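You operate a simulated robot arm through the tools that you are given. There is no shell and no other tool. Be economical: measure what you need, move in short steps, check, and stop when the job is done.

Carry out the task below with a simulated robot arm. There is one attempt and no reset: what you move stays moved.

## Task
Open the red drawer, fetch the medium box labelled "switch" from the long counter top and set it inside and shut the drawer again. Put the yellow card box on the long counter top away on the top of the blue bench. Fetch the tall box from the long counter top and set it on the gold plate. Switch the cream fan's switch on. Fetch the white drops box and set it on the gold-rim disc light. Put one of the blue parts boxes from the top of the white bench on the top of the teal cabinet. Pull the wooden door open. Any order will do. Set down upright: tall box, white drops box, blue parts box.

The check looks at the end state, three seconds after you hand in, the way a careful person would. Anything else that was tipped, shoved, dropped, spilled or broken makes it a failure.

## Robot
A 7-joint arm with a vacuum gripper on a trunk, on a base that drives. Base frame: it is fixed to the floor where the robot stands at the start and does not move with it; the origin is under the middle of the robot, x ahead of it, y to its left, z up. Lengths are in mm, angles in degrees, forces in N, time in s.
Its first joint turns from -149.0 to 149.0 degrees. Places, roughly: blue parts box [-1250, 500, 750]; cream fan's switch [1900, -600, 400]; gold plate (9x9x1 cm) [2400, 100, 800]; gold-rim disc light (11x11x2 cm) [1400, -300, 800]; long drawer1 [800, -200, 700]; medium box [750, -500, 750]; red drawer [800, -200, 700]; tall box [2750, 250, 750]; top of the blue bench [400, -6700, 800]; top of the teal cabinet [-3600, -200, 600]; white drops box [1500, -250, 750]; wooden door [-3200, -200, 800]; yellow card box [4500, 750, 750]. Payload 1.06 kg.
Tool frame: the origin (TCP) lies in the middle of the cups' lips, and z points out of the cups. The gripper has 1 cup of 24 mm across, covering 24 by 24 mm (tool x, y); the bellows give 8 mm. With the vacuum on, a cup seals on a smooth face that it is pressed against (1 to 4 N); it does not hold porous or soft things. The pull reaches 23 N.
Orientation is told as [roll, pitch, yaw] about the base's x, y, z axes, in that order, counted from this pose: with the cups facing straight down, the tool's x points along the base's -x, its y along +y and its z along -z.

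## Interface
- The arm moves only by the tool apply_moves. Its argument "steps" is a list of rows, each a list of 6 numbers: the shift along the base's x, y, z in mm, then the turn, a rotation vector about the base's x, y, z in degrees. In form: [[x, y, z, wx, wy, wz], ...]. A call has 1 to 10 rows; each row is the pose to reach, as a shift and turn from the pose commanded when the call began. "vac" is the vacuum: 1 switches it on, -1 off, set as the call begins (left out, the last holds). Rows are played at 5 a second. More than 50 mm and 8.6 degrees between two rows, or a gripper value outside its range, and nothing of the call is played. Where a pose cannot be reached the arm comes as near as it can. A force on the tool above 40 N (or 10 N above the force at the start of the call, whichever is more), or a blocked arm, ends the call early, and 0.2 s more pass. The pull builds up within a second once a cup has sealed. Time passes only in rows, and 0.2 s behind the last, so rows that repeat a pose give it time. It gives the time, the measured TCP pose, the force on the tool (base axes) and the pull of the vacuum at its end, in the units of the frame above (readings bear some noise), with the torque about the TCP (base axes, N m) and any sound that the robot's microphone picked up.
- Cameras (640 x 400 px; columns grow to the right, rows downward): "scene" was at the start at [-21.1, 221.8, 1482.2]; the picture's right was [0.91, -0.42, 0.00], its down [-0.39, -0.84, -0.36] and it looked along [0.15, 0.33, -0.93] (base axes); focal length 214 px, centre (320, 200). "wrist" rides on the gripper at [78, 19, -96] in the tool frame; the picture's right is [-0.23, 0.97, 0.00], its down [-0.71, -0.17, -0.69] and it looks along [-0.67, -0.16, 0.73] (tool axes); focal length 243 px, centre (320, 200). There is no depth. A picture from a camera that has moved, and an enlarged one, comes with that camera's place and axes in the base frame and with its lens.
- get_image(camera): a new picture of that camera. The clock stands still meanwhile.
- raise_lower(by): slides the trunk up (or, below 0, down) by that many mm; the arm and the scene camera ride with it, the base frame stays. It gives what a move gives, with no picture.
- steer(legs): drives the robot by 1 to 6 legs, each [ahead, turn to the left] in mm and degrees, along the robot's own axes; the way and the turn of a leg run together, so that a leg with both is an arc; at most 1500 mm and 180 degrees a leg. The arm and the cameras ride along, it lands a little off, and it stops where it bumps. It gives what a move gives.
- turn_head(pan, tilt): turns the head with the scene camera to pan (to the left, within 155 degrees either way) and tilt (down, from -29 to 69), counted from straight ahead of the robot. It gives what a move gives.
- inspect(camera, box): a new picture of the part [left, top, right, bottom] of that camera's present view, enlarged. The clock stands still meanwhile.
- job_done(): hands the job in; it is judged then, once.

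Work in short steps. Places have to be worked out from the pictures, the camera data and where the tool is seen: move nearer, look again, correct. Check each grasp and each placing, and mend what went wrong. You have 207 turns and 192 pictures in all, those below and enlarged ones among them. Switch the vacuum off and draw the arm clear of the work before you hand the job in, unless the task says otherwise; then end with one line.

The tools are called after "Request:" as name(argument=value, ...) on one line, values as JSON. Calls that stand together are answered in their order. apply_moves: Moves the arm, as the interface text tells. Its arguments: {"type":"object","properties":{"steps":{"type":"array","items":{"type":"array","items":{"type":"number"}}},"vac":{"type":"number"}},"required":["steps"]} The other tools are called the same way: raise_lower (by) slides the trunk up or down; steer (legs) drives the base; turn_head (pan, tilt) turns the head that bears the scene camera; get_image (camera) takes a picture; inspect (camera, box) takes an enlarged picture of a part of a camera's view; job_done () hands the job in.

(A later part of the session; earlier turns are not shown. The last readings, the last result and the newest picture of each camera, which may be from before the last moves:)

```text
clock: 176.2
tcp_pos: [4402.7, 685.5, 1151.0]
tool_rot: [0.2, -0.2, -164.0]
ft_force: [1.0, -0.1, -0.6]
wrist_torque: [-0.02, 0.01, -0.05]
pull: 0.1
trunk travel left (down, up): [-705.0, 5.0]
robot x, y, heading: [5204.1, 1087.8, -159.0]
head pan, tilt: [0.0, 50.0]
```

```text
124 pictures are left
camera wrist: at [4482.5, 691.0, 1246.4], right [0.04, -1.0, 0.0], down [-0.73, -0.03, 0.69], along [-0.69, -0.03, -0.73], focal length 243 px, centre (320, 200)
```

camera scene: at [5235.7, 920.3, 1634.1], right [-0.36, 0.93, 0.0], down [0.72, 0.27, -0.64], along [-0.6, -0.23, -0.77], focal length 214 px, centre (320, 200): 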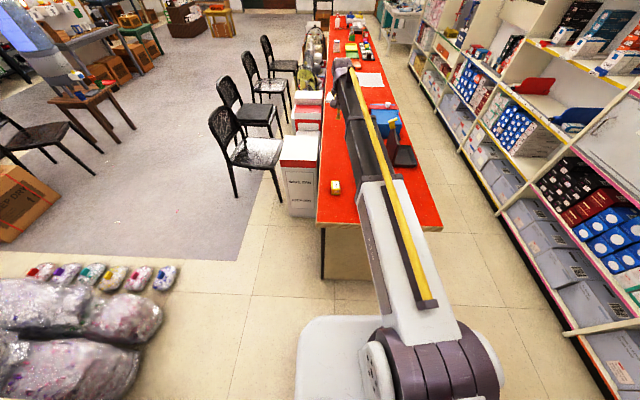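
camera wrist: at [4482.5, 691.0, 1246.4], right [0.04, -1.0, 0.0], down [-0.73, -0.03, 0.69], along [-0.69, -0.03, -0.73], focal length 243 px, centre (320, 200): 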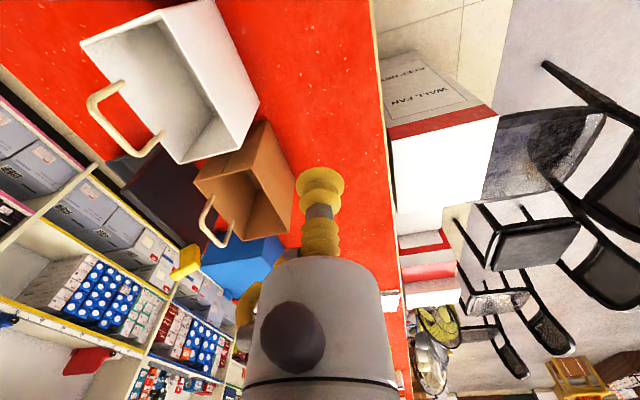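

Now the box is reachable with only bare counter under the arm. Move back over it.

Request:
apply_moves(steps=[[37, 15, 0, 0, 0, 0], [74, 30, 0, 0, 0, 0], [110, 46, 0, 0, 0, 0], [110, 46, -45, 0, 0, 0], [110, 46, -90, 0, 0, 0], [110, 46, -135, 0, 0, 0], [110, 46, -135, 0, 0, 0]])

Request:
get_image(camera="wrist")

```text
clock: 177.8
tcp_pos: [4510.0, 732.6, 1017.7]
tool_rot: [0.1, -0.3, -163.9]
ft_force: [-0.1, 0.1, -0.5]
wrist_torque: [-0.02, -0.03, -0.06]
pull: 0.1
trunk travel left (down, up): [-705.0, 5.0]
robot x, y, heading: [5205.0, 1091.7, -159.4]
head pan, tilt: [0.0, 50.0]
```

```text
123 pictures are left
camera wrist: at [4590.4, 737.1, 1112.1], right [0.04, -1.0, 0.0], down [-0.73, -0.03, 0.69], along [-0.69, -0.03, -0.73], focal length 243 px, centre (320, 200)
```

wrist: 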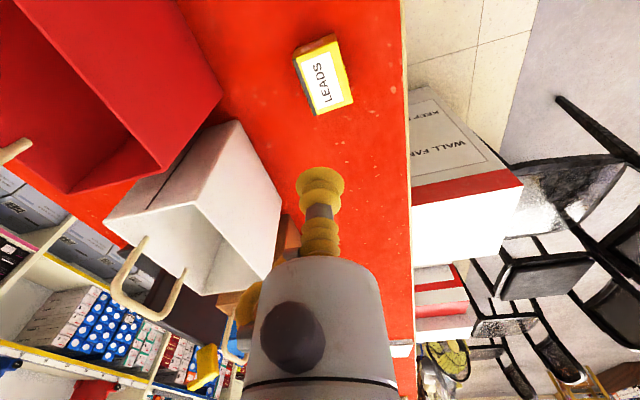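

Centred over the box at (4514, 730). Descend.

Request:
apply_moves(steps=[[2, -2, -45, 0, 0, 0], [2, -2, -90, 0, 0, 0], [2, -2, -130, 0, 0, 0], [2, -2, -142, 0, 0, 0], [2, -2, -147, 0, 0, 0], [2, -2, -151, 0, 0, 0]], vac=1)

Request:
get_image(camera="wrist")

```text
clock: 179.2
tcp_pos: [4513.1, 731.0, 864.7]
tool_rot: [0.1, -0.2, -164.0]
ft_force: [-0.2, -0.3, -0.2]
wrist_torque: [0.01, 0.02, -0.02]
pull: 23.2
trunk travel left (down, up): [-705.0, 5.0]
robot x, y, heading: [5205.4, 1090.3, -159.4]
head pan, tilt: [0.0, 50.0]
```

```text
122 pictures are left
camera wrist: at [4593.6, 735.2, 960.0], right [0.04, -1.0, 0.0], down [-0.73, -0.03, 0.69], along [-0.69, -0.03, -0.73], focal length 243 px, centre (320, 200)
```

wrist: 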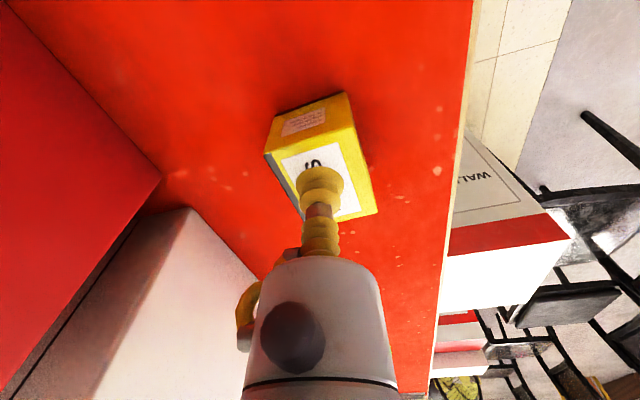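

Sealed on the yellow box. Lift high, then drive out around the counter end into the open room.

Request:
apply_moves(steps=[[0, 0, 20, 0, 0, 0], [0, 0, 65, 0, 0, 0], [0, 0, 110, 0, 0, 0], [0, 0, 155, 0, 0, 0], [0, 0, 200, 0, 0, 0], [0, 0, 245, 0, 0, 0], [0, 0, 285, 0, 0, 0], [0, 0, 285, 0, 0, 0]])

Request:
steer(legs=[[0, 60.6], [629, 0]])

Request:
get_image(camera="scene")

```text
clock: 181.0
tcp_pos: [4514.1, 731.8, 1149.0]
tool_rot: [0.2, -0.2, -164.0]
ft_force: [0.1, -0.2, -0.9]
wrist_torque: [-0.01, -0.01, 0.0]
pull: 23.0
trunk travel left (down, up): [-705.0, 5.0]
robot x, y, heading: [5204.0, 1088.0, -159.0]
head pan, tilt: [0.0, 50.0]
```

```text
clock: 187.2
tcp_pos: [5100.7, -307.0, 1150.4]
tool_rot: [0.1, -0.2, -102.6]
ft_force: [-0.4, 0.1, 0.0]
wrist_torque: [0.03, -0.01, 0.01]
pull: 22.8
trunk travel left (down, up): [-705.0, 5.0]
robot x, y, heading: [5116.0, 471.3, -98.0]
head pan, tilt: [0.0, 50.0]
```

```text
121 pictures are left
camera scene: at [5282.4, 416.6, 1634.1], right [-0.99, 0.14, 0.0], down [0.1, 0.76, -0.64], along [-0.09, -0.64, -0.77], focal length 214 px, centre (320, 200)
```

scene: 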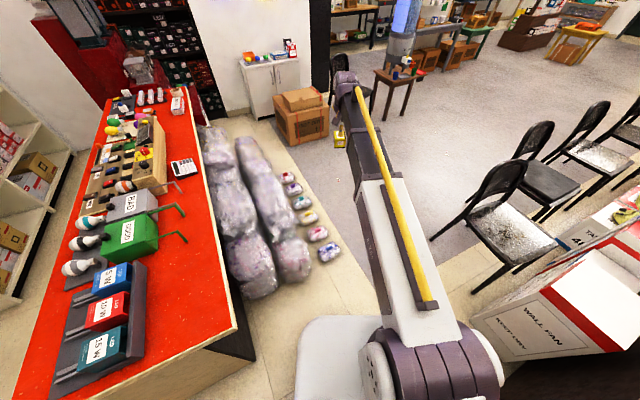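

Packs and chairs are where I estimated. Continue through the gap.

Request:
steer(legs=[[0, -29], [611, 0], [0, 34], [700, 0]])

Request:
turn_head(pan=-20, tilt=20)

Request:
get_image(camera="scene")

```text
clock: 195.4
tcp_pos: [4795.3, -1065.0, 1148.4]
tool_rot: [0.1, -0.3, -97.1]
ft_force: [0.0, 0.2, -1.0]
wrist_torque: [0.03, -0.03, -0.04]
pull: 22.9
trunk travel left (down, up): [-705.0, 5.0]
robot x, y, heading: [4736.2, -290.7, -92.4]
head pan, tilt: [0.0, 50.0]
stopped in leg 4: the robot was blocked; the commanded pose is now the measured one
```

```text
clock: 196.3
tcp_pos: [4795.5, -1063.0, 1149.3]
tool_rot: [0.1, -0.2, -97.1]
ft_force: [0.2, -0.6, -0.5]
wrist_torque: [0.02, 0.0, -0.04]
pull: 22.7
trunk travel left (down, up): [-705.0, 5.0]
robot x, y, heading: [4741.3, -287.7, -92.3]
head pan, tilt: [-20.0, 20.0]
```

```text
120 pictures are left
camera scene: at [4876.1, -336.3, 1679.6], right [-0.92, 0.38, 0.0], down [0.13, 0.32, -0.94], along [-0.36, -0.87, -0.34], focal length 214 px, centre (320, 200)
```

scene: 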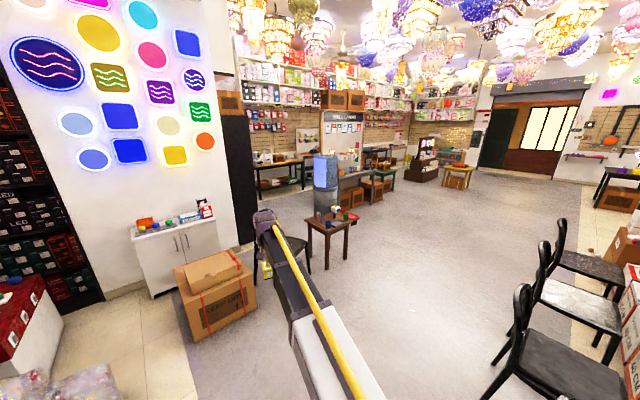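

Blocked: check what's near the base on both sides.

Request:
turn_head(pan=20, tilt=65)

Request:
get_image(camera="scene")

Request:
turn_head(pan=-60, tilt=60)

Request:
get_image(camera="scene")

```text
clock: 197.4
tcp_pos: [4795.4, -1063.1, 1149.5]
tool_rot: [0.1, -0.2, -97.1]
ft_force: [0.3, -0.4, -1.6]
wrist_torque: [0.02, 0.0, 0.02]
pull: 22.9
trunk travel left (down, up): [-705.0, 5.0]
robot x, y, heading: [4737.5, -289.4, -92.2]
head pan, tilt: [20.0, 65.0]
```

```text
119 pictures are left
camera scene: at [4929.8, -308.0, 1616.0], right [-0.95, -0.3, 0.0], down [-0.27, 0.86, -0.42], along [0.13, -0.4, -0.91], focal length 214 px, centre (320, 200)
```

scene: 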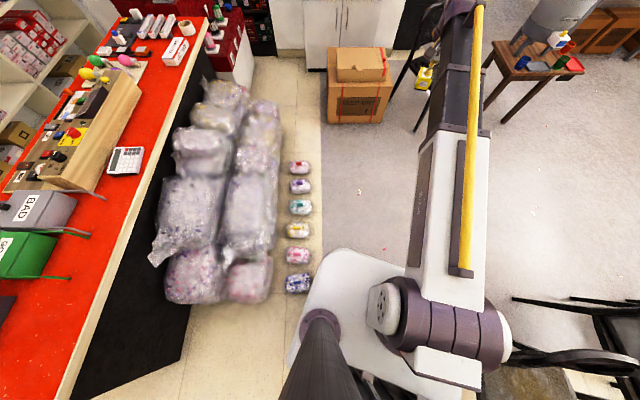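

```text
clock: 199.0
tcp_pos: [4796.9, -1062.7, 1149.3]
tool_rot: [0.1, -0.2, -97.1]
ft_force: [0.3, 0.7, -0.7]
wrist_torque: [-0.03, 0.02, 0.02]
pull: 22.2
trunk travel left (down, up): [-705.0, 5.0]
robot x, y, heading: [4741.8, -289.2, -92.2]
head pan, tilt: [-60.0, 60.0]
```

```text
118 pictures are left
camera scene: at [4852.5, -281.0, 1621.6], right [-0.46, 0.89, 0.0], down [0.77, 0.4, -0.5], along [-0.44, -0.23, -0.87], focal length 214 px, centre (320, 200)
```

scene: 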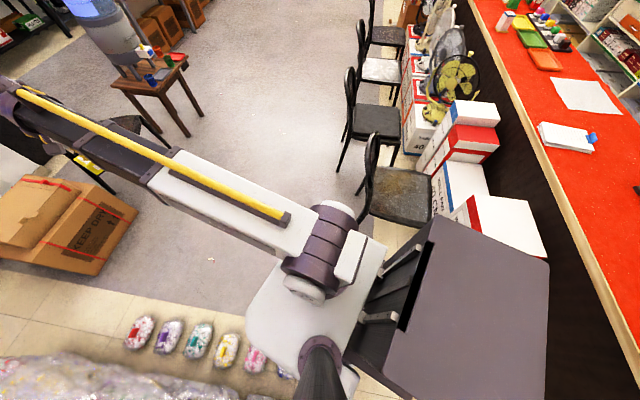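

The base just touches the first small pack on the left (still in line). Back up, shift right by about 90 mm and go through the middle of the gap.

Request:
steer(legs=[[-400, 0], [0, -9], [570, 0], [0, 7], [700, 0]])

Request:
turn_head(pan=20, tilt=62)

Request:
get_image(camera="scene")

```text
clock: 209.0
tcp_pos: [4610.2, -1915.5, 1149.6]
tool_rot: [0.0, -0.1, -99.5]
ft_force: [0.5, -0.5, -1.4]
wrist_torque: [0.0, 0.0, 0.01]
pull: 22.7
trunk travel left (down, up): [-705.0, 5.0]
robot x, y, heading: [4585.7, -1142.5, -94.9]
head pan, tilt: [-60.0, 60.0]
```

```text
clock: 210.5
tcp_pos: [4610.1, -1915.1, 1150.1]
tool_rot: [0.1, -0.2, -99.6]
ft_force: [0.6, -0.1, -1.1]
wrist_torque: [0.02, 0.02, 0.0]
pull: 23.3
trunk travel left (down, up): [-705.0, 5.0]
robot x, y, heading: [4583.5, -1143.4, -94.7]
head pan, tilt: [20.0, 62.0]
```

```text
117 pictures are left
camera scene: at [4775.4, -1170.8, 1619.3], right [-0.96, -0.26, 0.0], down [-0.23, 0.85, -0.47], along [0.12, -0.45, -0.88], focal length 214 px, centre (320, 200)
```

scene: 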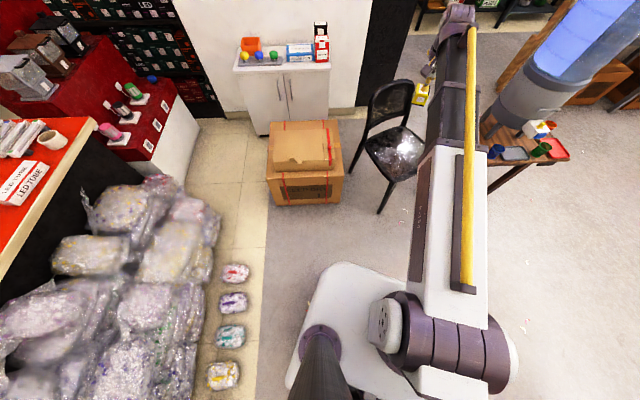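

Through the gap. Turn toward the open room and drive to its middle, then look for the blue bench.

Request:
steer(legs=[[0, -65], [1400, 0], [0, 30]])

Request:
turn_head(pan=0, tilt=15)

Request:
get_image(camera="scene")

```text
clock: 221.9
tcp_pos: [2848.4, -2274.1, 1150.4]
tool_rot: [0.0, -0.2, -134.1]
ft_force: [0.5, 0.0, -0.8]
wrist_torque: [-0.02, 0.02, -0.03]
pull: 22.7
trunk travel left (down, up): [-705.0, 5.0]
robot x, y, heading: [3268.1, -1622.4, -129.3]
head pan, tilt: [20.0, 62.0]
```

```text
clock: 223.0
tcp_pos: [2847.9, -2274.9, 1149.2]
tool_rot: [0.2, -0.3, -134.2]
ft_force: [0.1, -0.5, -0.7]
wrist_torque: [-0.01, -0.01, 0.0]
pull: 23.0
trunk travel left (down, up): [-705.0, 5.0]
robot x, y, heading: [3267.8, -1622.3, -129.2]
head pan, tilt: [0.0, 15.0]
```

```text
116 pictures are left
camera scene: at [3370.3, -1767.1, 1687.8], right [-0.77, 0.63, 0.0], down [0.16, 0.2, -0.97], along [-0.61, -0.75, -0.26], focal length 214 px, centre (320, 200)
```

scene: 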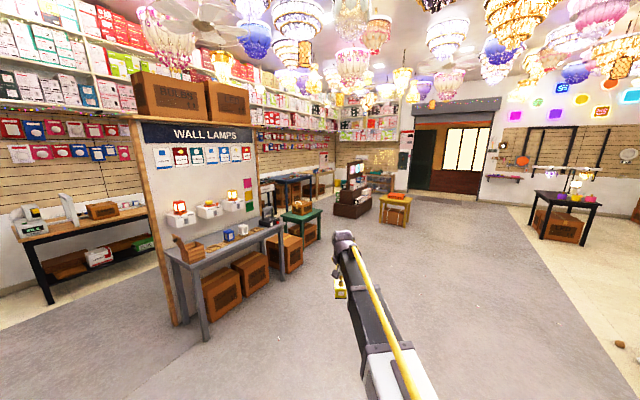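

A blue table behind the green stool matches the blue bench location. Zoom.

Request:
inspect(camera="scene", box=[240, 140, 440, 260])

```text
3.20 times, centred on (340, 200) of scene
camera zoom: at [3370.3, -1767.1, 1687.8], right [-0.77, 0.63, 0.0], down [0.16, 0.2, -0.97], along [-0.61, -0.75, -0.26], focal length 686 px, centre (256, 200)
```

zoom: 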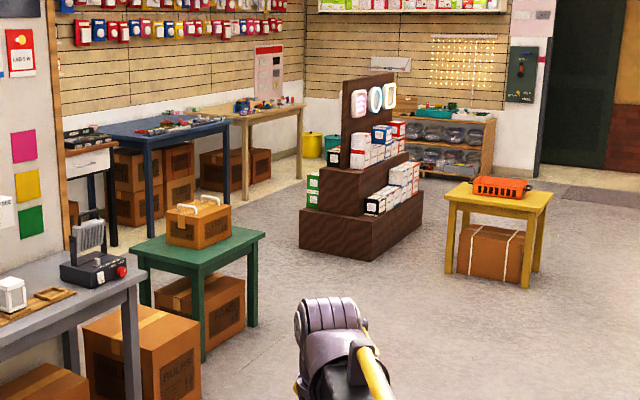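

Blue bench front runs roughly from (820,-6165) to (-250,-6580). Drive there between the green stool and the brown display.

Request:
steer(legs=[[0, -10.3], [1500, 0], [1500, 0], [508, 0], [0, 49.5], [1000, 0]])

Request:
turn_head(pan=0, tilt=35)

Request:
get_image(camera="scene")

```text
clock: 247.7
tcp_pos: [599.8, -5643.7, 1149.4]
tool_rot: [0.2, -0.2, -96.9]
ft_force: [-0.1, -0.2, -0.8]
wrist_torque: [0.01, -0.01, -0.01]
pull: 23.0
trunk travel left (down, up): [-705.0, 5.0]
robot x, y, heading: [542.4, -4865.5, -92.3]
head pan, tilt: [0.0, 15.0]
```

```text
clock: 248.6
tcp_pos: [599.1, -5644.2, 1150.2]
tool_rot: [0.1, -0.2, -97.0]
ft_force: [0.2, -0.3, -1.2]
wrist_torque: [0.01, -0.03, 0.0]
pull: 22.9
trunk travel left (down, up): [-705.0, 5.0]
robot x, y, heading: [539.9, -4869.8, -92.0]
head pan, tilt: [0.0, 35.0]
```

```text
114 pictures are left
camera scene: at [709.2, -4919.8, 1655.9], right [-1.0, 0.04, 0.0], down [0.02, 0.57, -0.82], along [-0.03, -0.82, -0.57], focal length 214 px, centre (320, 200)
```

scene: 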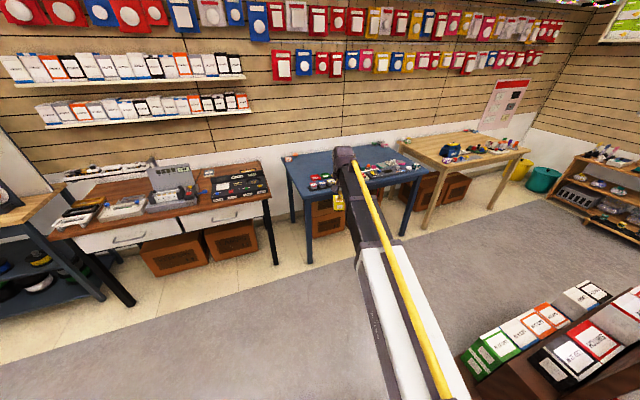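

Request:
inspect(camera="scene", box=[270, 130, 440, 240])

Request:
get_image(camera="wrist")

```text
3.64 times, centred on (355, 185) of scene
camera zoom: at [709.2, -4919.8, 1655.9], right [-1.0, 0.04, 0.0], down [0.02, 0.57, -0.82], along [-0.03, -0.82, -0.57], focal length 780 px, centre (193, 254)
```

zoom: 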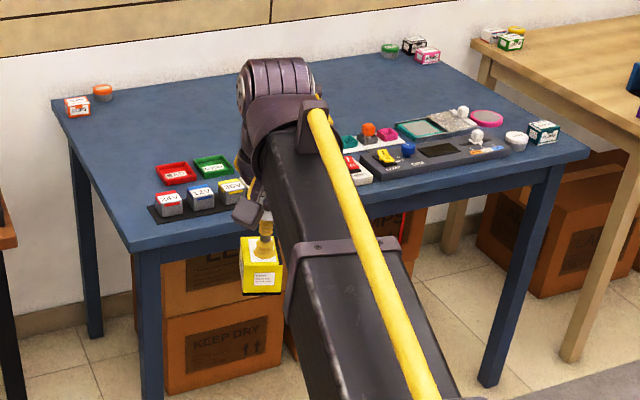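

```text
112 pictures are left
camera wrist: at [626.8, -5568.2, 1245.3], right [0.94, -0.35, 0.0], down [-0.26, -0.68, 0.69], along [-0.24, -0.64, -0.73], focal length 243 px, centre (320, 200)
```

wrist: 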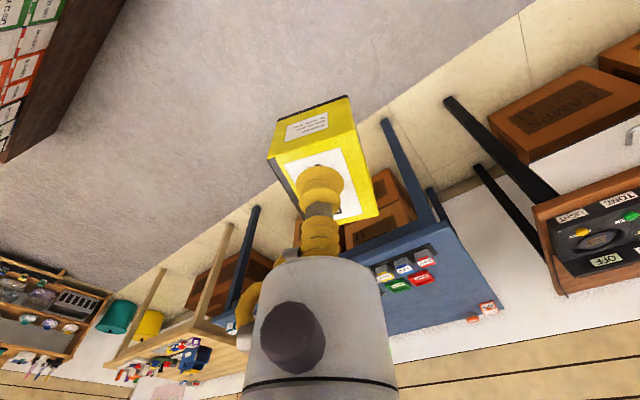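

There's free room on the bench's left-rear area around (690, -6700). Approach perpendicular to the bench front.

Request:
steer(legs=[[0, -4.8], [1010, 0], [0, 25]])

Request:
turn_head(pan=0, tilt=50)

Request:
get_image(camera="scene")

Request:
get_image(camera="wrist")

```text
clock: 255.5
tcp_pos: [729.4, -6575.4, 1151.0]
tool_rot: [0.1, -0.2, -77.5]
ft_force: [0.1, -0.3, -1.2]
wrist_torque: [0.01, 0.02, 0.02]
pull: 23.0
trunk travel left (down, up): [-705.0, 5.0]
robot x, y, heading: [417.6, -5867.8, -73.0]
head pan, tilt: [0.0, 35.0]
```

```text
clock: 256.3
tcp_pos: [729.3, -6577.0, 1150.9]
tool_rot: [0.2, -0.2, -77.3]
ft_force: [0.1, -0.9, -1.1]
wrist_torque: [0.0, 0.03, 0.01]
pull: 22.4
trunk travel left (down, up): [-705.0, 5.0]
robot x, y, heading: [412.2, -5869.4, -72.5]
head pan, tilt: [0.0, 50.0]
```

```text
111 pictures are left
camera scene: at [586.5, -5846.8, 1634.2], right [-0.95, -0.3, 0.0], down [-0.23, 0.73, -0.64], along [0.19, -0.61, -0.77], focal length 214 px, centre (320, 200)
```

scene: 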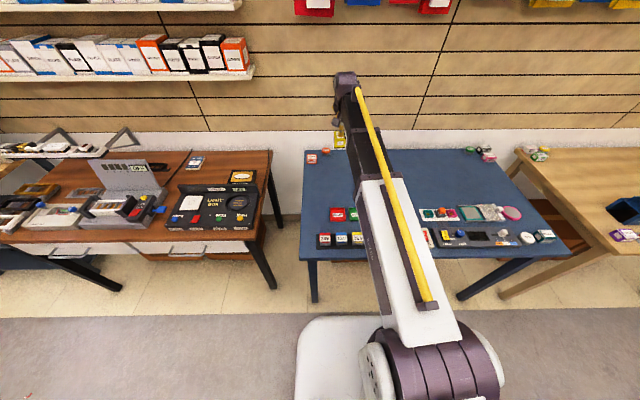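

```text
110 pictures are left
camera wrist: at [729.5, -6495.6, 1245.2], right [1.0, -0.02, 0.0], down [-0.02, -0.73, 0.69], along [-0.01, -0.69, -0.73], focal length 243 px, centre (320, 200)
```

wrist: 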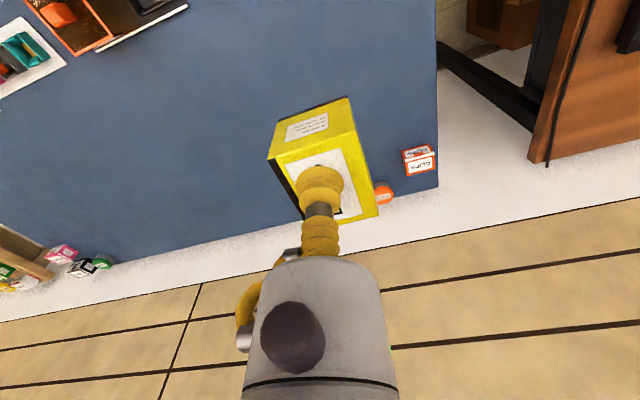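

Below the tool the bench is free. Shift slightly to (700,-6600) and lower.

Request:
apply_moves(steps=[[-15, -12, -40, 0, 0, 0], [-29, -23, -80, 0, 0, 0], [-29, -23, -125, 0, 0, 0], [-29, -23, -170, 0, 0, 0], [-29, -23, -210, 0, 0, 0], [-29, -23, -240, 0, 0, 0], [-29, -23, -260, 0, 0, 0]])

Request:
get_image(camera="wrist")

```text
clock: 257.9
tcp_pos: [699.3, -6600.6, 891.4]
tool_rot: [0.0, -0.2, -77.5]
ft_force: [-0.8, 0.8, -2.4]
wrist_torque: [0.01, -0.02, -0.01]
pull: 22.8
trunk travel left (down, up): [-705.0, 5.0]
robot x, y, heading: [419.0, -5871.7, -72.8]
head pan, tilt: [0.0, 50.0]
```

```text
109 pictures are left
camera wrist: at [700.2, -6519.5, 985.9], right [1.0, -0.02, 0.0], down [-0.02, -0.73, 0.69], along [-0.01, -0.69, -0.73], focal length 243 px, centre (320, 200)
```

wrist: 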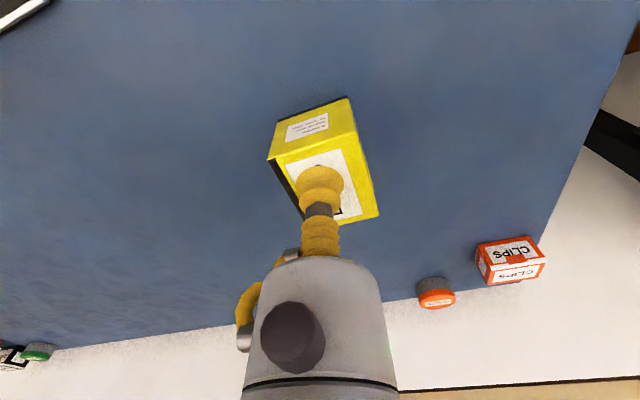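

Bench surface ≈ z 800; contact expected near TCP 842. Continue down.

Request:
apply_moves(steps=[[0, 0, -20, 0, 0, 0], [0, 0, -35, 0, 0, 0], [0, 0, -40, 0, 0, 0], [0, 0, -43, 0, 0, 0], [0, 0, -46, 0, 0, 0]])

```text
clock: 259.1
tcp_pos: [699.5, -6599.7, 844.2]
tool_rot: [0.1, -0.2, -77.3]
ft_force: [-0.4, 0.1, -0.4]
wrist_torque: [0.03, 0.0, 0.02]
pull: 22.8
trunk travel left (down, up): [-705.0, 5.0]
robot x, y, heading: [414.7, -5867.7, -73.1]
head pan, tilt: [0.0, 50.0]
```

Request:
apply_moves(steps=[[0, 0, -3, 0, 0, 0], [0, 0, -6, 0, 0, 0], [0, 0, -8, 0, 0, 0]])

```text
clock: 259.9
tcp_pos: [698.8, -6600.3, 838.6]
tool_rot: [0.2, -0.4, -77.4]
ft_force: [0.1, -3.0, 19.2]
wrist_torque: [0.06, 0.05, 0.01]
pull: 22.7
trunk travel left (down, up): [-705.0, 5.0]
robot x, y, heading: [415.2, -5868.3, -72.7]
head pan, tilt: [0.0, 50.0]
```

Contact. Release and rise.

Request:
apply_moves(steps=[[0, 0, 4, 0, 0, 0], [0, 0, 4, 0, 0, 0], [0, 0, 4, 0, 0, 0], [0, 0, 4, 0, 0, 0], [0, 0, 15, 0, 0, 0], [0, 0, 55, 0, 0, 0], [0, 0, 100, 0, 0, 0], [0, 0, 145, 0, 0, 0], [0, 0, 190, 0, 0, 0], [0, 0, 235, 0, 0, 0]], vac=-1)

Request:
get_image(camera="wrist")

```text
clock: 262.1
tcp_pos: [699.6, -6597.0, 1070.5]
tool_rot: [0.1, -0.2, -77.4]
ft_force: [0.1, 0.3, -0.8]
wrist_torque: [-0.04, -0.01, 0.01]
pull: 0.1
trunk travel left (down, up): [-705.0, 5.0]
robot x, y, heading: [415.0, -5870.2, -72.5]
head pan, tilt: [0.0, 50.0]
```

```text
108 pictures are left
camera wrist: at [701.0, -6515.9, 1165.4], right [1.0, -0.02, 0.0], down [-0.02, -0.73, 0.69], along [-0.01, -0.69, -0.73], focal length 243 px, centre (320, 200)
```

wrist: 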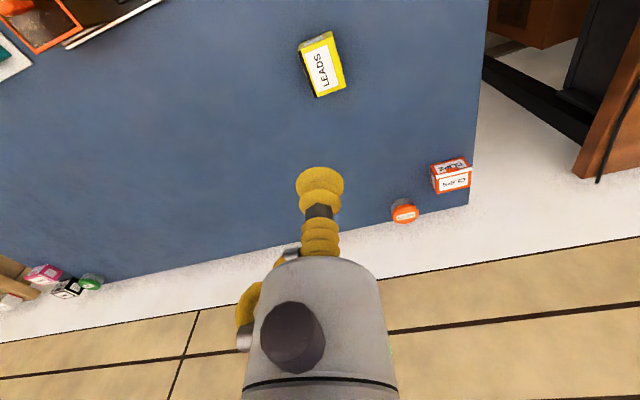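

The yellow box sits on the blue bench. Next the fan switch: retrace, turn and drive to the floor area behind the counter.

Request:
steer(legs=[[0, -25], [-1010, 0], [-1000, 0], [0, 158], [1500, 0], [200, 0]])

Request:
turn_head(pan=10, tilt=30)

Request:
get_image(camera="scene")

```text
clock: 287.8
tcp_pos: [1933.1, -1776.8, 1068.8]
tool_rot: [0.1, -0.3, 53.4]
ft_force: [0.1, 0.9, -0.2]
wrist_torque: [-0.01, -0.04, 0.02]
pull: 0.1
trunk travel left (down, up): [-705.0, 5.0]
robot x, y, heading: [1565.2, -2470.8, 58.0]
head pan, tilt: [0.0, 50.0]
```

```text
clock: 288.6
tcp_pos: [1933.3, -1777.6, 1069.0]
tool_rot: [0.1, -0.2, 53.3]
ft_force: [0.4, -0.7, 0.8]
wrist_torque: [0.0, 0.01, 0.01]
pull: 0.0
trunk travel left (down, up): [-705.0, 5.0]
robot x, y, heading: [1566.5, -2471.7, 58.3]
head pan, tilt: [10.0, 30.0]
```

```text
107 pictures are left
camera scene: at [1433.9, -2335.0, 1663.6], right [0.93, -0.37, 0.0], down [-0.19, -0.46, -0.87], along [0.32, 0.8, -0.5], focal length 214 px, centre (320, 200)
```

scene: 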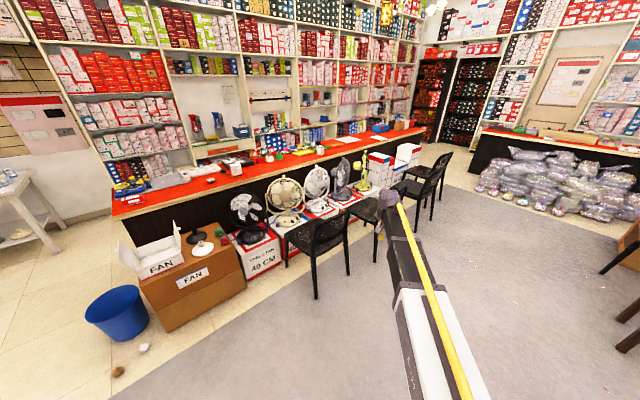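

Request:
inspect(camera="scene", box=[210, 155, 410, 305])

Request:
inspect(camera="scene", box=[255, 165, 335, 235])

```text
2.67 times, centred on (310, 230) of scene
camera zoom: at [1433.9, -2335.0, 1663.6], right [0.93, -0.37, 0.0], down [-0.19, -0.46, -0.87], along [0.32, 0.8, -0.5], focal length 572 px, centre (347, 120)
```

zoom: 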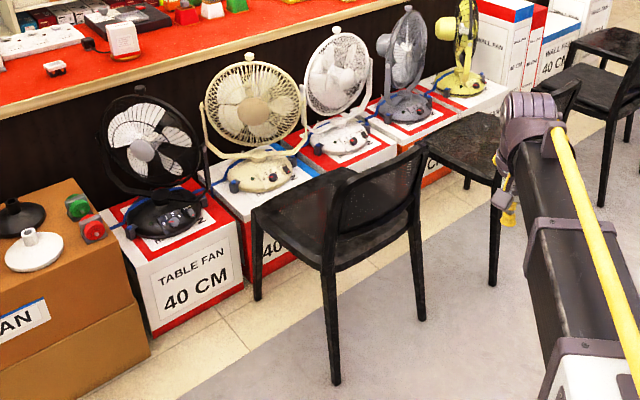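

```text
5.71 times, centred on (295, 200) of scene
camera zoom: at [1433.9, -2335.0, 1663.6], right [0.93, -0.37, 0.0], down [-0.19, -0.46, -0.87], along [0.32, 0.8, -0.5], focal length 1226 px, centre (463, 200)
```

zoom: 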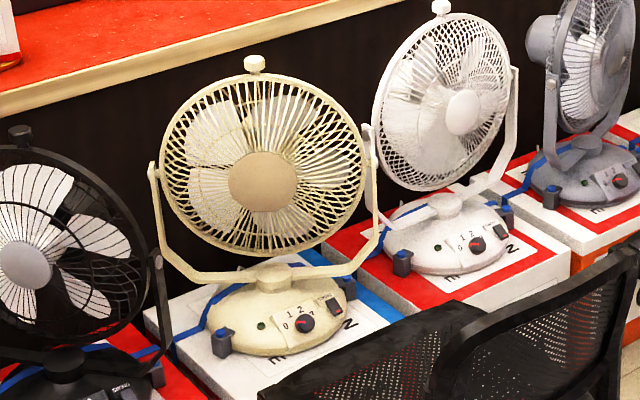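

I see the cream fan: on its base a dial and a black rocker at ≈ (1883, -583, 400). A chair stands in front of it, so I'll approach left of the chair, in front of the black fan's box.

Request:
steer(legs=[[0, 38.6], [1030, 0], [0, 11]])

Request:
turn_head(pan=-40, tilt=45)

Request:
get_image(camera="scene")

```text
clock: 296.5
tcp_pos: [1152.5, -730.8, 1068.6]
tool_rot: [0.1, -0.2, 103.1]
ft_force: [-0.1, -0.2, 0.2]
wrist_torque: [-0.01, -0.02, 0.0]
pull: 0.1
trunk travel left (down, up): [-705.0, 5.0]
robot x, y, heading: [1440.1, -1456.2, 108.0]
head pan, tilt: [10.0, 30.0]
```

```text
clock: 297.6
tcp_pos: [1153.0, -730.3, 1068.9]
tool_rot: [0.1, -0.1, 103.1]
ft_force: [0.7, 0.3, 0.5]
wrist_torque: [-0.04, 0.03, -0.02]
pull: 0.1
trunk travel left (down, up): [-705.0, 5.0]
robot x, y, heading: [1447.7, -1458.9, 107.9]
head pan, tilt: [-40.0, 45.0]
```

```text
104 pictures are left
camera scene: at [1328.0, -1476.1, 1641.1], right [0.93, -0.38, 0.0], down [-0.27, -0.66, -0.71], along [0.27, 0.66, -0.71], focal length 214 px, centre (320, 200)
```

scene: 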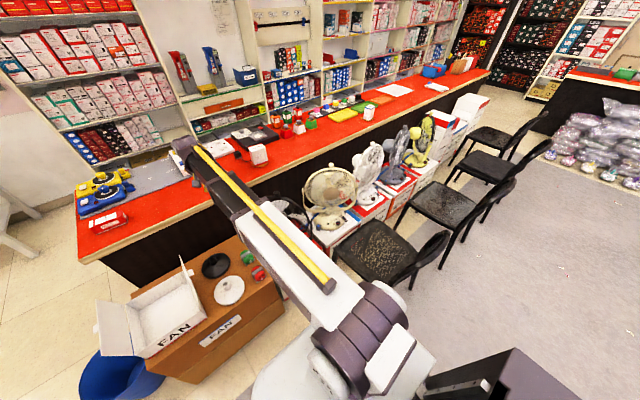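

Request:
inspect(camera="scene", box=[290, 150, 390, 250])

```text
4.00 times, centred on (340, 200) of scene
camera zoom: at [1328.0, -1476.1, 1641.1], right [0.93, -0.38, 0.0], down [-0.27, -0.66, -0.71], along [0.27, 0.66, -0.71], focal length 858 px, centre (240, 200)
```

zoom: 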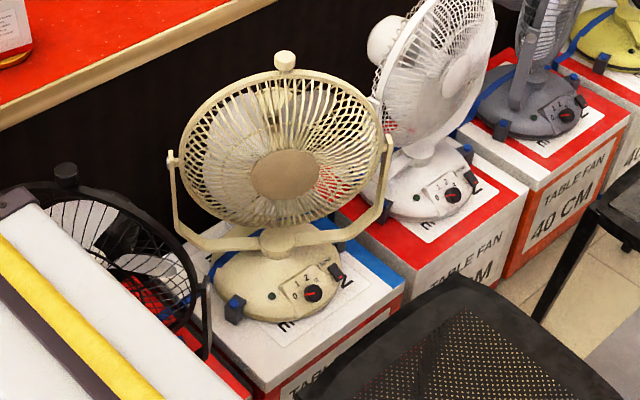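

Rocker triangulated at ≈ (1881, -589, ~415), panel facing away from the counter. The tool needs to come in tilted, with the wrist camera to the left side to clear chair and cage. Drive 90 mm closer first.

Request:
steer(legs=[[90, 0]])

```text
clock: 298.7
tcp_pos: [1125.0, -646.2, 1069.4]
tool_rot: [0.2, -0.2, 103.2]
ft_force: [-0.2, 0.8, 0.6]
wrist_torque: [-0.01, -0.02, -0.03]
pull: 0.1
trunk travel left (down, up): [-705.0, 5.0]
robot x, y, heading: [1416.2, -1373.4, 108.0]
head pan, tilt: [-40.0, 45.0]
```

Swing the arm over to the fan while turning the tool yaw to 18°.

Request:
apply_moves(steps=[[46, -2, 0, 0, 0, -5], [92, -4, 0, 0, 0, -10], [138, -6, 0, 0, 0, -15], [184, -8, 0, 0, 0, -20], [230, -9, 0, 0, 0, -25], [276, -11, 0, 0, 0, -30], [322, -13, 0, 0, 0, -35], [368, -15, 0, 0, 0, -40], [414, -17, 0, 0, 0, -45], [460, -19, 0, 0, 0, -50]])

Request:
apply_moves(steps=[[46, -2, 0, 0, 0, -5], [92, -4, 0, 0, 0, -10], [138, -6, 0, 0, 0, -15], [184, -8, 0, 0, 0, -20], [230, -9, 0, 0, 0, -25], [276, -11, 0, 0, 0, -30], [322, -13, 0, 0, 0, -35], [325, -13, 0, 0, 0, -35]])

Request:
get_image(camera="wrist")

```text
clock: 300.9
tcp_pos: [1585.1, -663.9, 1069.7]
tool_rot: [0.1, -0.2, 53.1]
ft_force: [-0.3, 0.4, -0.7]
wrist_torque: [0.01, -0.02, -0.02]
pull: 0.2
trunk travel left (down, up): [-705.0, 5.0]
robot x, y, heading: [1415.8, -1374.4, 108.0]
head pan, tilt: [-40.0, 45.0]
```

```text
clock: 302.7
tcp_pos: [1911.7, -678.1, 1070.9]
tool_rot: [0.0, -0.2, 18.1]
ft_force: [0.6, 0.8, 0.3]
wrist_torque: [0.01, -0.01, -0.02]
pull: 0.0
trunk travel left (down, up): [-705.0, 5.0]
robot x, y, heading: [1417.6, -1371.4, 108.0]
head pan, tilt: [-40.0, 45.0]
```

```text
102 pictures are left
camera wrist: at [1830.3, -683.9, 1166.7], right [-0.08, 1.0, 0.0], down [0.72, 0.05, 0.69], along [0.69, 0.06, -0.73], focal length 243 px, centre (320, 200)
```

wrist: 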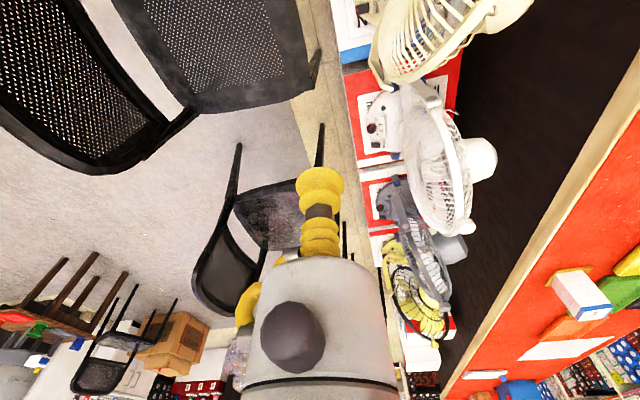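

Lower the trunk and shift a bit left so the wrist camera sees the fan's panel.

Request:
apply_moves(steps=[[-30, -10, 0, 0, 0, 0], [-60, -20, 0, 0, 0, 0]])

Request:
raise_lower(by=-330)

Request:
get_image(camera="wrist")

Request:
get_image(camera="scene")

```text
clock: 303.3
tcp_pos: [1849.2, -696.7, 1071.0]
tool_rot: [0.1, -0.3, 18.1]
ft_force: [-0.5, -0.5, -1.1]
wrist_torque: [0.03, 0.03, 0.01]
pull: 0.0
trunk travel left (down, up): [-705.0, 5.0]
robot x, y, heading: [1418.7, -1372.0, 107.9]
head pan, tilt: [-40.0, 45.0]
```

```text
clock: 306.6
tcp_pos: [1850.7, -695.8, 739.8]
tool_rot: [0.1, -0.3, 18.1]
ft_force: [-1.5, 0.3, -0.7]
wrist_torque: [0.0, 0.02, -0.04]
pull: 0.1
trunk travel left (down, up): [-375.0, 335.0]
robot x, y, heading: [1418.3, -1371.1, 107.9]
head pan, tilt: [-40.0, 45.0]
```

```text
101 pictures are left
camera wrist: at [1769.9, -702.0, 835.4], right [-0.08, 1.0, 0.0], down [0.72, 0.06, 0.69], along [0.69, 0.06, -0.73], focal length 243 px, centre (320, 200)
```

wrist: 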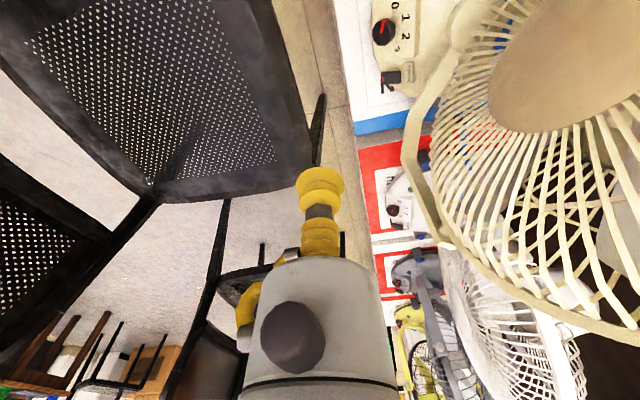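

```text
100 pictures are left
camera scene: at [1301.0, -1391.6, 1311.1], right [0.93, -0.38, 0.0], down [-0.27, -0.66, -0.71], along [0.27, 0.65, -0.71], focal length 214 px, centre (320, 200)
```

scene: 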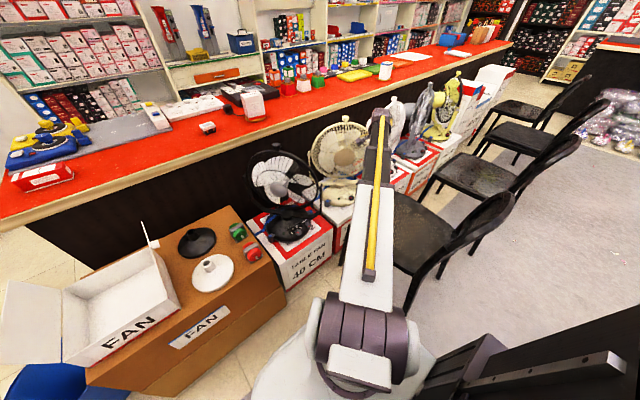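

Zoom on the fan's panel.

Request:
inspect(camera="wrist", box=[360, 0, 460, 110])

```text
3.64 times, centred on (410, 55) of wrist
camera zoom: at [1769.9, -702.0, 835.4], right [-0.08, 1.0, 0.0], down [0.72, 0.06, 0.69], along [0.69, 0.06, -0.73], focal length 882 px, centre (-7, 727)
```

zoom: 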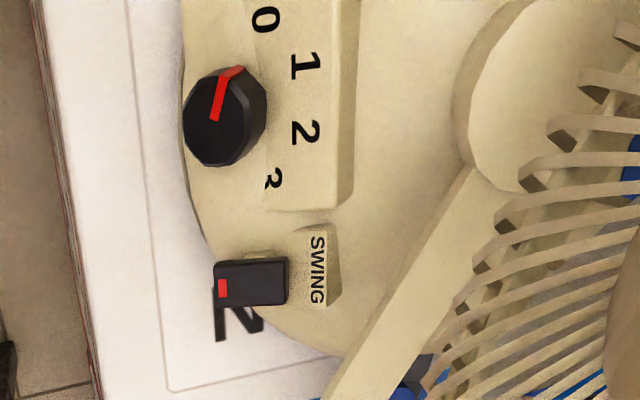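

The rocker beside "SWING" has a red mark on its front end. I need a closer view to see which end is raised: lower and shift left.

Request:
apply_moves(steps=[[-24, -8, -30, 0, 0, 0], [-47, -15, -60, 0, 0, 0], [-57, -19, -100, 0, 0, 0], [-57, -19, -140, 0, 0, 0], [-57, -19, -160, 0, 0, 0]])

Request:
inspect(camera="wrist", box=[330, 0, 490, 110])

```text
clock: 307.8
tcp_pos: [1793.3, -714.9, 579.1]
tool_rot: [0.0, -0.2, 18.1]
ft_force: [-0.5, 0.3, 0.0]
wrist_torque: [-0.03, 0.05, 0.04]
pull: 0.0
trunk travel left (down, up): [-375.0, 335.0]
robot x, y, heading: [1419.2, -1372.9, 107.7]
head pan, tilt: [-40.0, 45.0]
```

```text
3.64 times, centred on (410, 55) of wrist
camera zoom: at [1712.0, -720.6, 674.1], right [-0.08, 1.0, 0.0], down [0.72, 0.06, 0.69], along [0.69, 0.06, -0.73], focal length 882 px, centre (-7, 727)
```

zoom: 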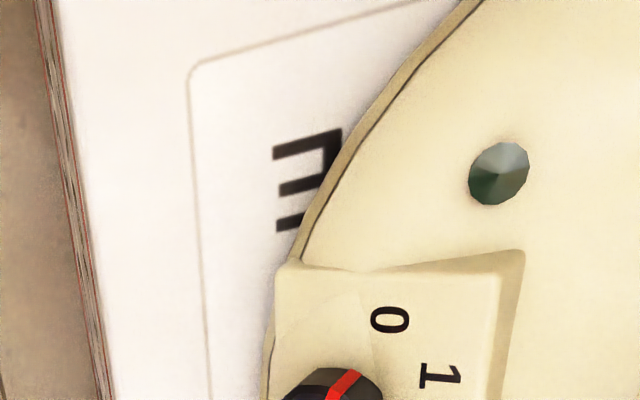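

Request:
inspect(camera="wrist", box=[330, 70, 490, 190])

Request:
get_image(camera="wrist")

```text
3.33 times, centred on (410, 130) of wrist
camera zoom: at [1712.0, -720.6, 674.1], right [-0.08, 1.0, 0.0], down [0.72, 0.06, 0.69], along [0.69, 0.06, -0.73], focal length 809 px, centre (20, 433)
```

zoom: 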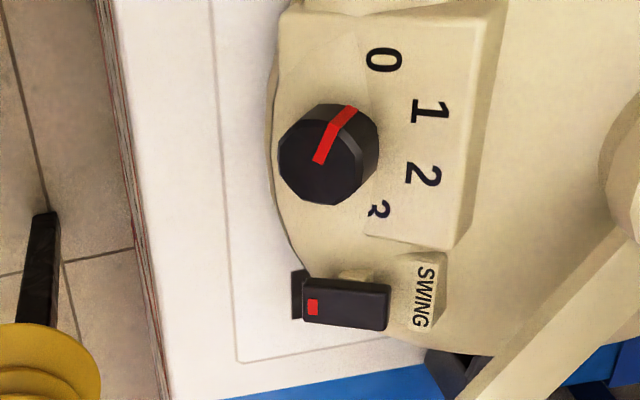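

```text
96 pictures are left
camera wrist: at [1712.0, -720.6, 674.1], right [-0.08, 1.0, 0.0], down [0.72, 0.06, 0.69], along [0.69, 0.06, -0.73], focal length 243 px, centre (320, 200)
```

wrist: 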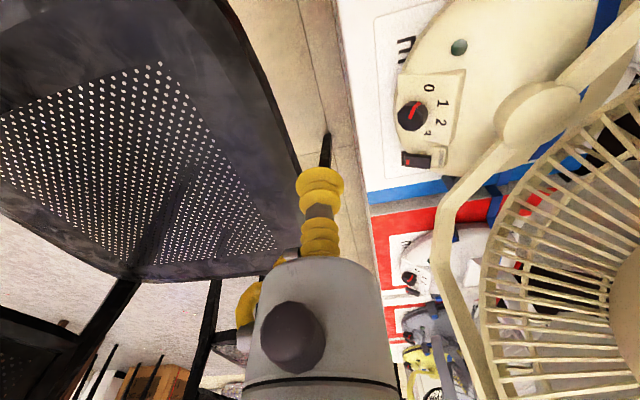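

Request:
inspect(camera="wrist", box=[392, 140, 464, 185])

Request:
inspect(camera="wrist", box=[385, 250, 445, 300])

```text
8.89 times, centred on (428, 162) of wrist
camera zoom: at [1712.0, -720.6, 674.1], right [-0.08, 1.0, 0.0], down [0.72, 0.06, 0.69], along [0.69, 0.06, -0.73], focal length 2157 px, centre (-640, 533)
```

zoom: 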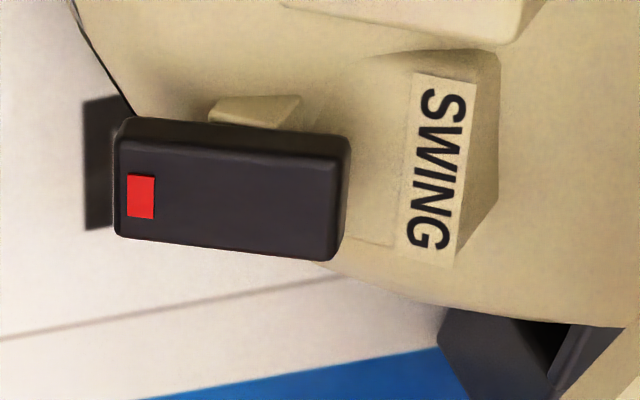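

```text
8.00 times, centred on (415, 275) of wrist
camera zoom: at [1712.0, -720.6, 674.1], right [-0.08, 1.0, 0.0], down [0.72, 0.06, 0.69], along [0.69, 0.06, -0.73], focal length 1941 px, centre (-440, -400)
```

zoom: 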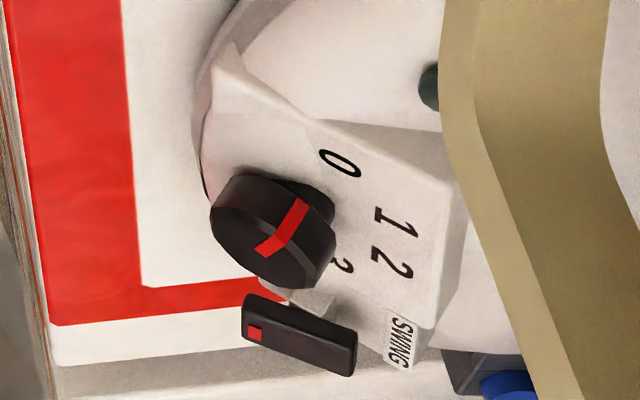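

Geometry indicates the red-marked front end is the raised one; pressing it switches on. Red mark ≈ (1895, -583, ~395). Tilt the tool 25° and move to a hover in front of it.

Request:
apply_moves(steps=[[0, 0, 0, 7.9, 2.6, 0], [0, 0, 0, 15.8, 5.2, 0], [0, 0, 0, 23.75, 7.8, 0], [44, 14, 0, 23.75, 7.8, 0], [88, 29, 0, 23.75, 7.8, 0], [131, 43, 0, 23.75, 7.8, 0], [131, 43, -40, 23.75, 7.8, 0], [131, 43, -80, 23.75, 7.8, 0], [131, 43, -110, 23.75, 7.8, 0]])

Request:
get_image(camera="wrist")

Request:
inspect(camera="scene", box=[300, 100, 460, 220])

```text
clock: 309.8
tcp_pos: [1923.5, -672.7, 471.2]
tool_rot: [25.1, -0.2, 18.0]
ft_force: [-0.6, 0.6, 0.4]
wrist_torque: [-0.04, 0.0, 0.0]
pull: 0.2
trunk travel left (down, up): [-375.0, 335.0]
robot x, y, heading: [1419.9, -1370.1, 107.5]
head pan, tilt: [-40.0, 45.0]
```

```text
93 pictures are left
camera wrist: at [1856.7, -718.5, 564.6], right [-0.05, 0.91, 0.41], down [0.81, -0.21, 0.55], along [0.58, 0.36, -0.73], focal length 243 px, centre (320, 200)
```

wrist: 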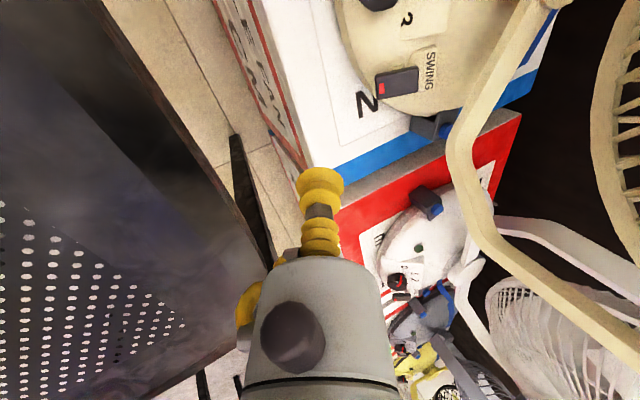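

```text
3.33 times, centred on (380, 160) of scene
camera zoom: at [1300.9, -1391.7, 1311.1], right [0.93, -0.38, 0.0], down [-0.27, -0.65, -0.71], along [0.27, 0.66, -0.71], focal length 715 px, centre (120, 333)
```

zoom: 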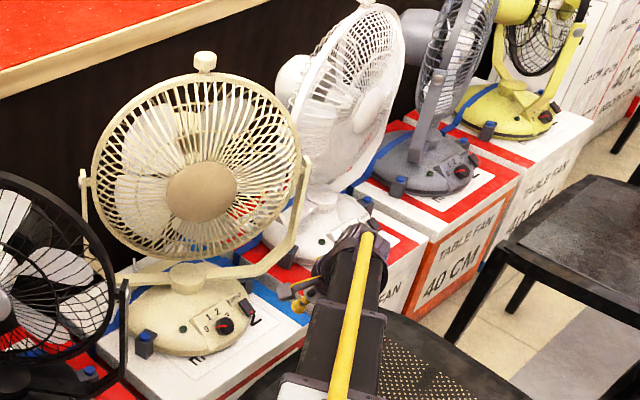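

Red mark triangulated at (1894, -584, 395). Move to a hover 40 mm back along the press direction.

Request:
apply_moves(steps=[[-12, 36, -15, 0, 0, 0], [-23, 71, -40, 0, 0, 0], [-23, 71, -40, 0, 0, 0]])

Request:
get_image(camera="wrist")

Request:
inspect(camera="scene", box=[320, 140, 400, 200])

```text
clock: 310.6
tcp_pos: [1901.1, -601.2, 430.1]
tool_rot: [25.0, -0.2, 18.0]
ft_force: [0.0, 0.0, 1.2]
wrist_torque: [0.03, 0.0, -0.01]
pull: 0.1
trunk travel left (down, up): [-375.0, 335.0]
robot x, y, heading: [1419.6, -1374.3, 107.7]
head pan, tilt: [-40.0, 45.0]
```

```text
91 pictures are left
camera wrist: at [1833.6, -647.5, 523.2], right [-0.05, 0.91, 0.41], down [0.81, -0.21, 0.55], along [0.58, 0.36, -0.73], focal length 243 px, centre (320, 200)
```

wrist: 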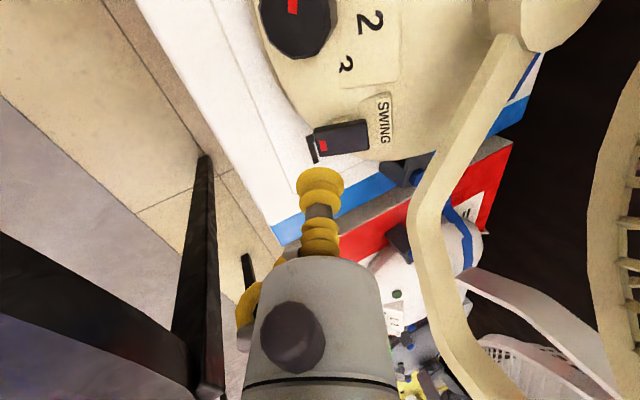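

```text
6.67 times, centred on (360, 170) of scene
camera zoom: at [1301.0, -1391.6, 1311.1], right [0.93, -0.38, 0.0], down [-0.27, -0.66, -0.71], along [0.27, 0.65, -0.71], focal length 1430 px, centre (53, 400)
```

zoom: 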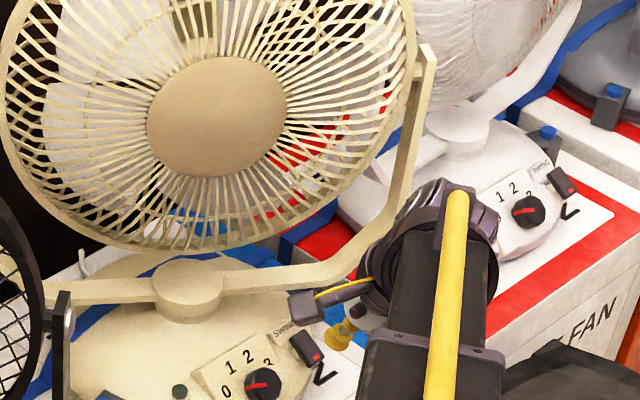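

Aligned. Press in gently along the tool axis.

Request:
apply_moves(steps=[[-2, 6, -13.6, 0, 0, 0], [-4, 12, -27.2, 0, 0, 0], [-4.8, 14.5, -32.6, 0, 0, 0], [-5.3, 16, -36.2, 0, 0, 0]])

Request:
get_image(camera="wrist")

```text
clock: 311.6
tcp_pos: [1896.7, -586.0, 393.7]
tool_rot: [25.0, -0.3, 18.0]
ft_force: [-0.5, 0.1, -0.3]
wrist_torque: [-0.04, -0.01, 0.0]
pull: 0.1
trunk travel left (down, up): [-375.0, 335.0]
robot x, y, heading: [1420.1, -1371.4, 107.8]
head pan, tilt: [-40.0, 45.0]
```

```text
89 pictures are left
camera wrist: at [1828.3, -631.2, 487.8], right [-0.05, 0.91, 0.41], down [0.81, -0.21, 0.55], along [0.58, 0.36, -0.73], focal length 243 px, centre (320, 200)
```

wrist: 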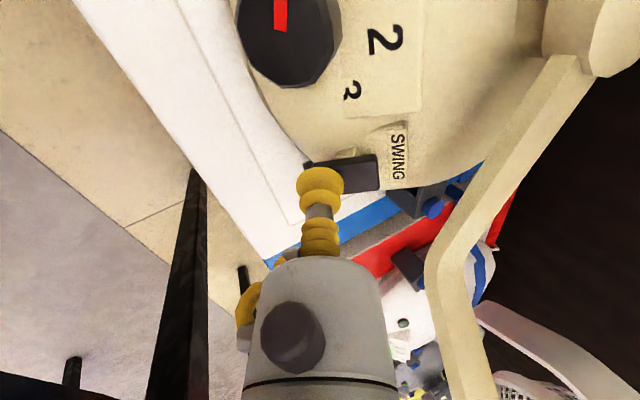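

Nearly in contact; continue pressing.

Request:
apply_moves(steps=[[-0.4, 1.2, -2.7, 0, 0, 0], [-0.8, 2.4, -5.4, 0, 0, 0], [-1.2, 3.6, -8.2, 0, 0, 0]])

```text
clock: 312.4
tcp_pos: [1895.4, -581.2, 386.8]
tool_rot: [25.1, -0.1, 18.1]
ft_force: [0.7, -3.2, 2.5]
wrist_torque: [0.05, 0.02, -0.02]
pull: 0.0
trunk travel left (down, up): [-375.0, 335.0]
robot x, y, heading: [1415.3, -1373.4, 107.9]
head pan, tilt: [-40.0, 45.0]
```

Request:
apply_moves(steps=[[-0.4, 1.2, -2.7, 0, 0, 0], [-0.8, 2.4, -5.4, 0, 0, 0], [-1.2, 3.6, -8.2, 0, 0, 0]])

Request:
get_image(camera="wrist")

```text
clock: 313.2
tcp_pos: [1895.3, -581.9, 380.8]
tool_rot: [25.0, -0.4, 17.9]
ft_force: [10.5, -29.3, 19.7]
wrist_torque: [0.54, 0.23, -0.02]
pull: 0.0
trunk travel left (down, up): [-375.0, 335.0]
robot x, y, heading: [1420.7, -1372.6, 107.4]
head pan, tilt: [-40.0, 45.0]
```

```text
88 pictures are left
camera wrist: at [1827.4, -627.1, 474.4], right [-0.05, 0.91, 0.41], down [0.81, -0.21, 0.55], along [0.59, 0.36, -0.72], focal length 243 px, centre (320, 200)
```

wrist: 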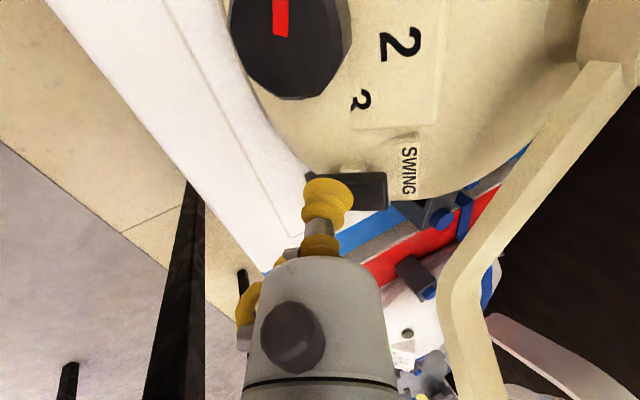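

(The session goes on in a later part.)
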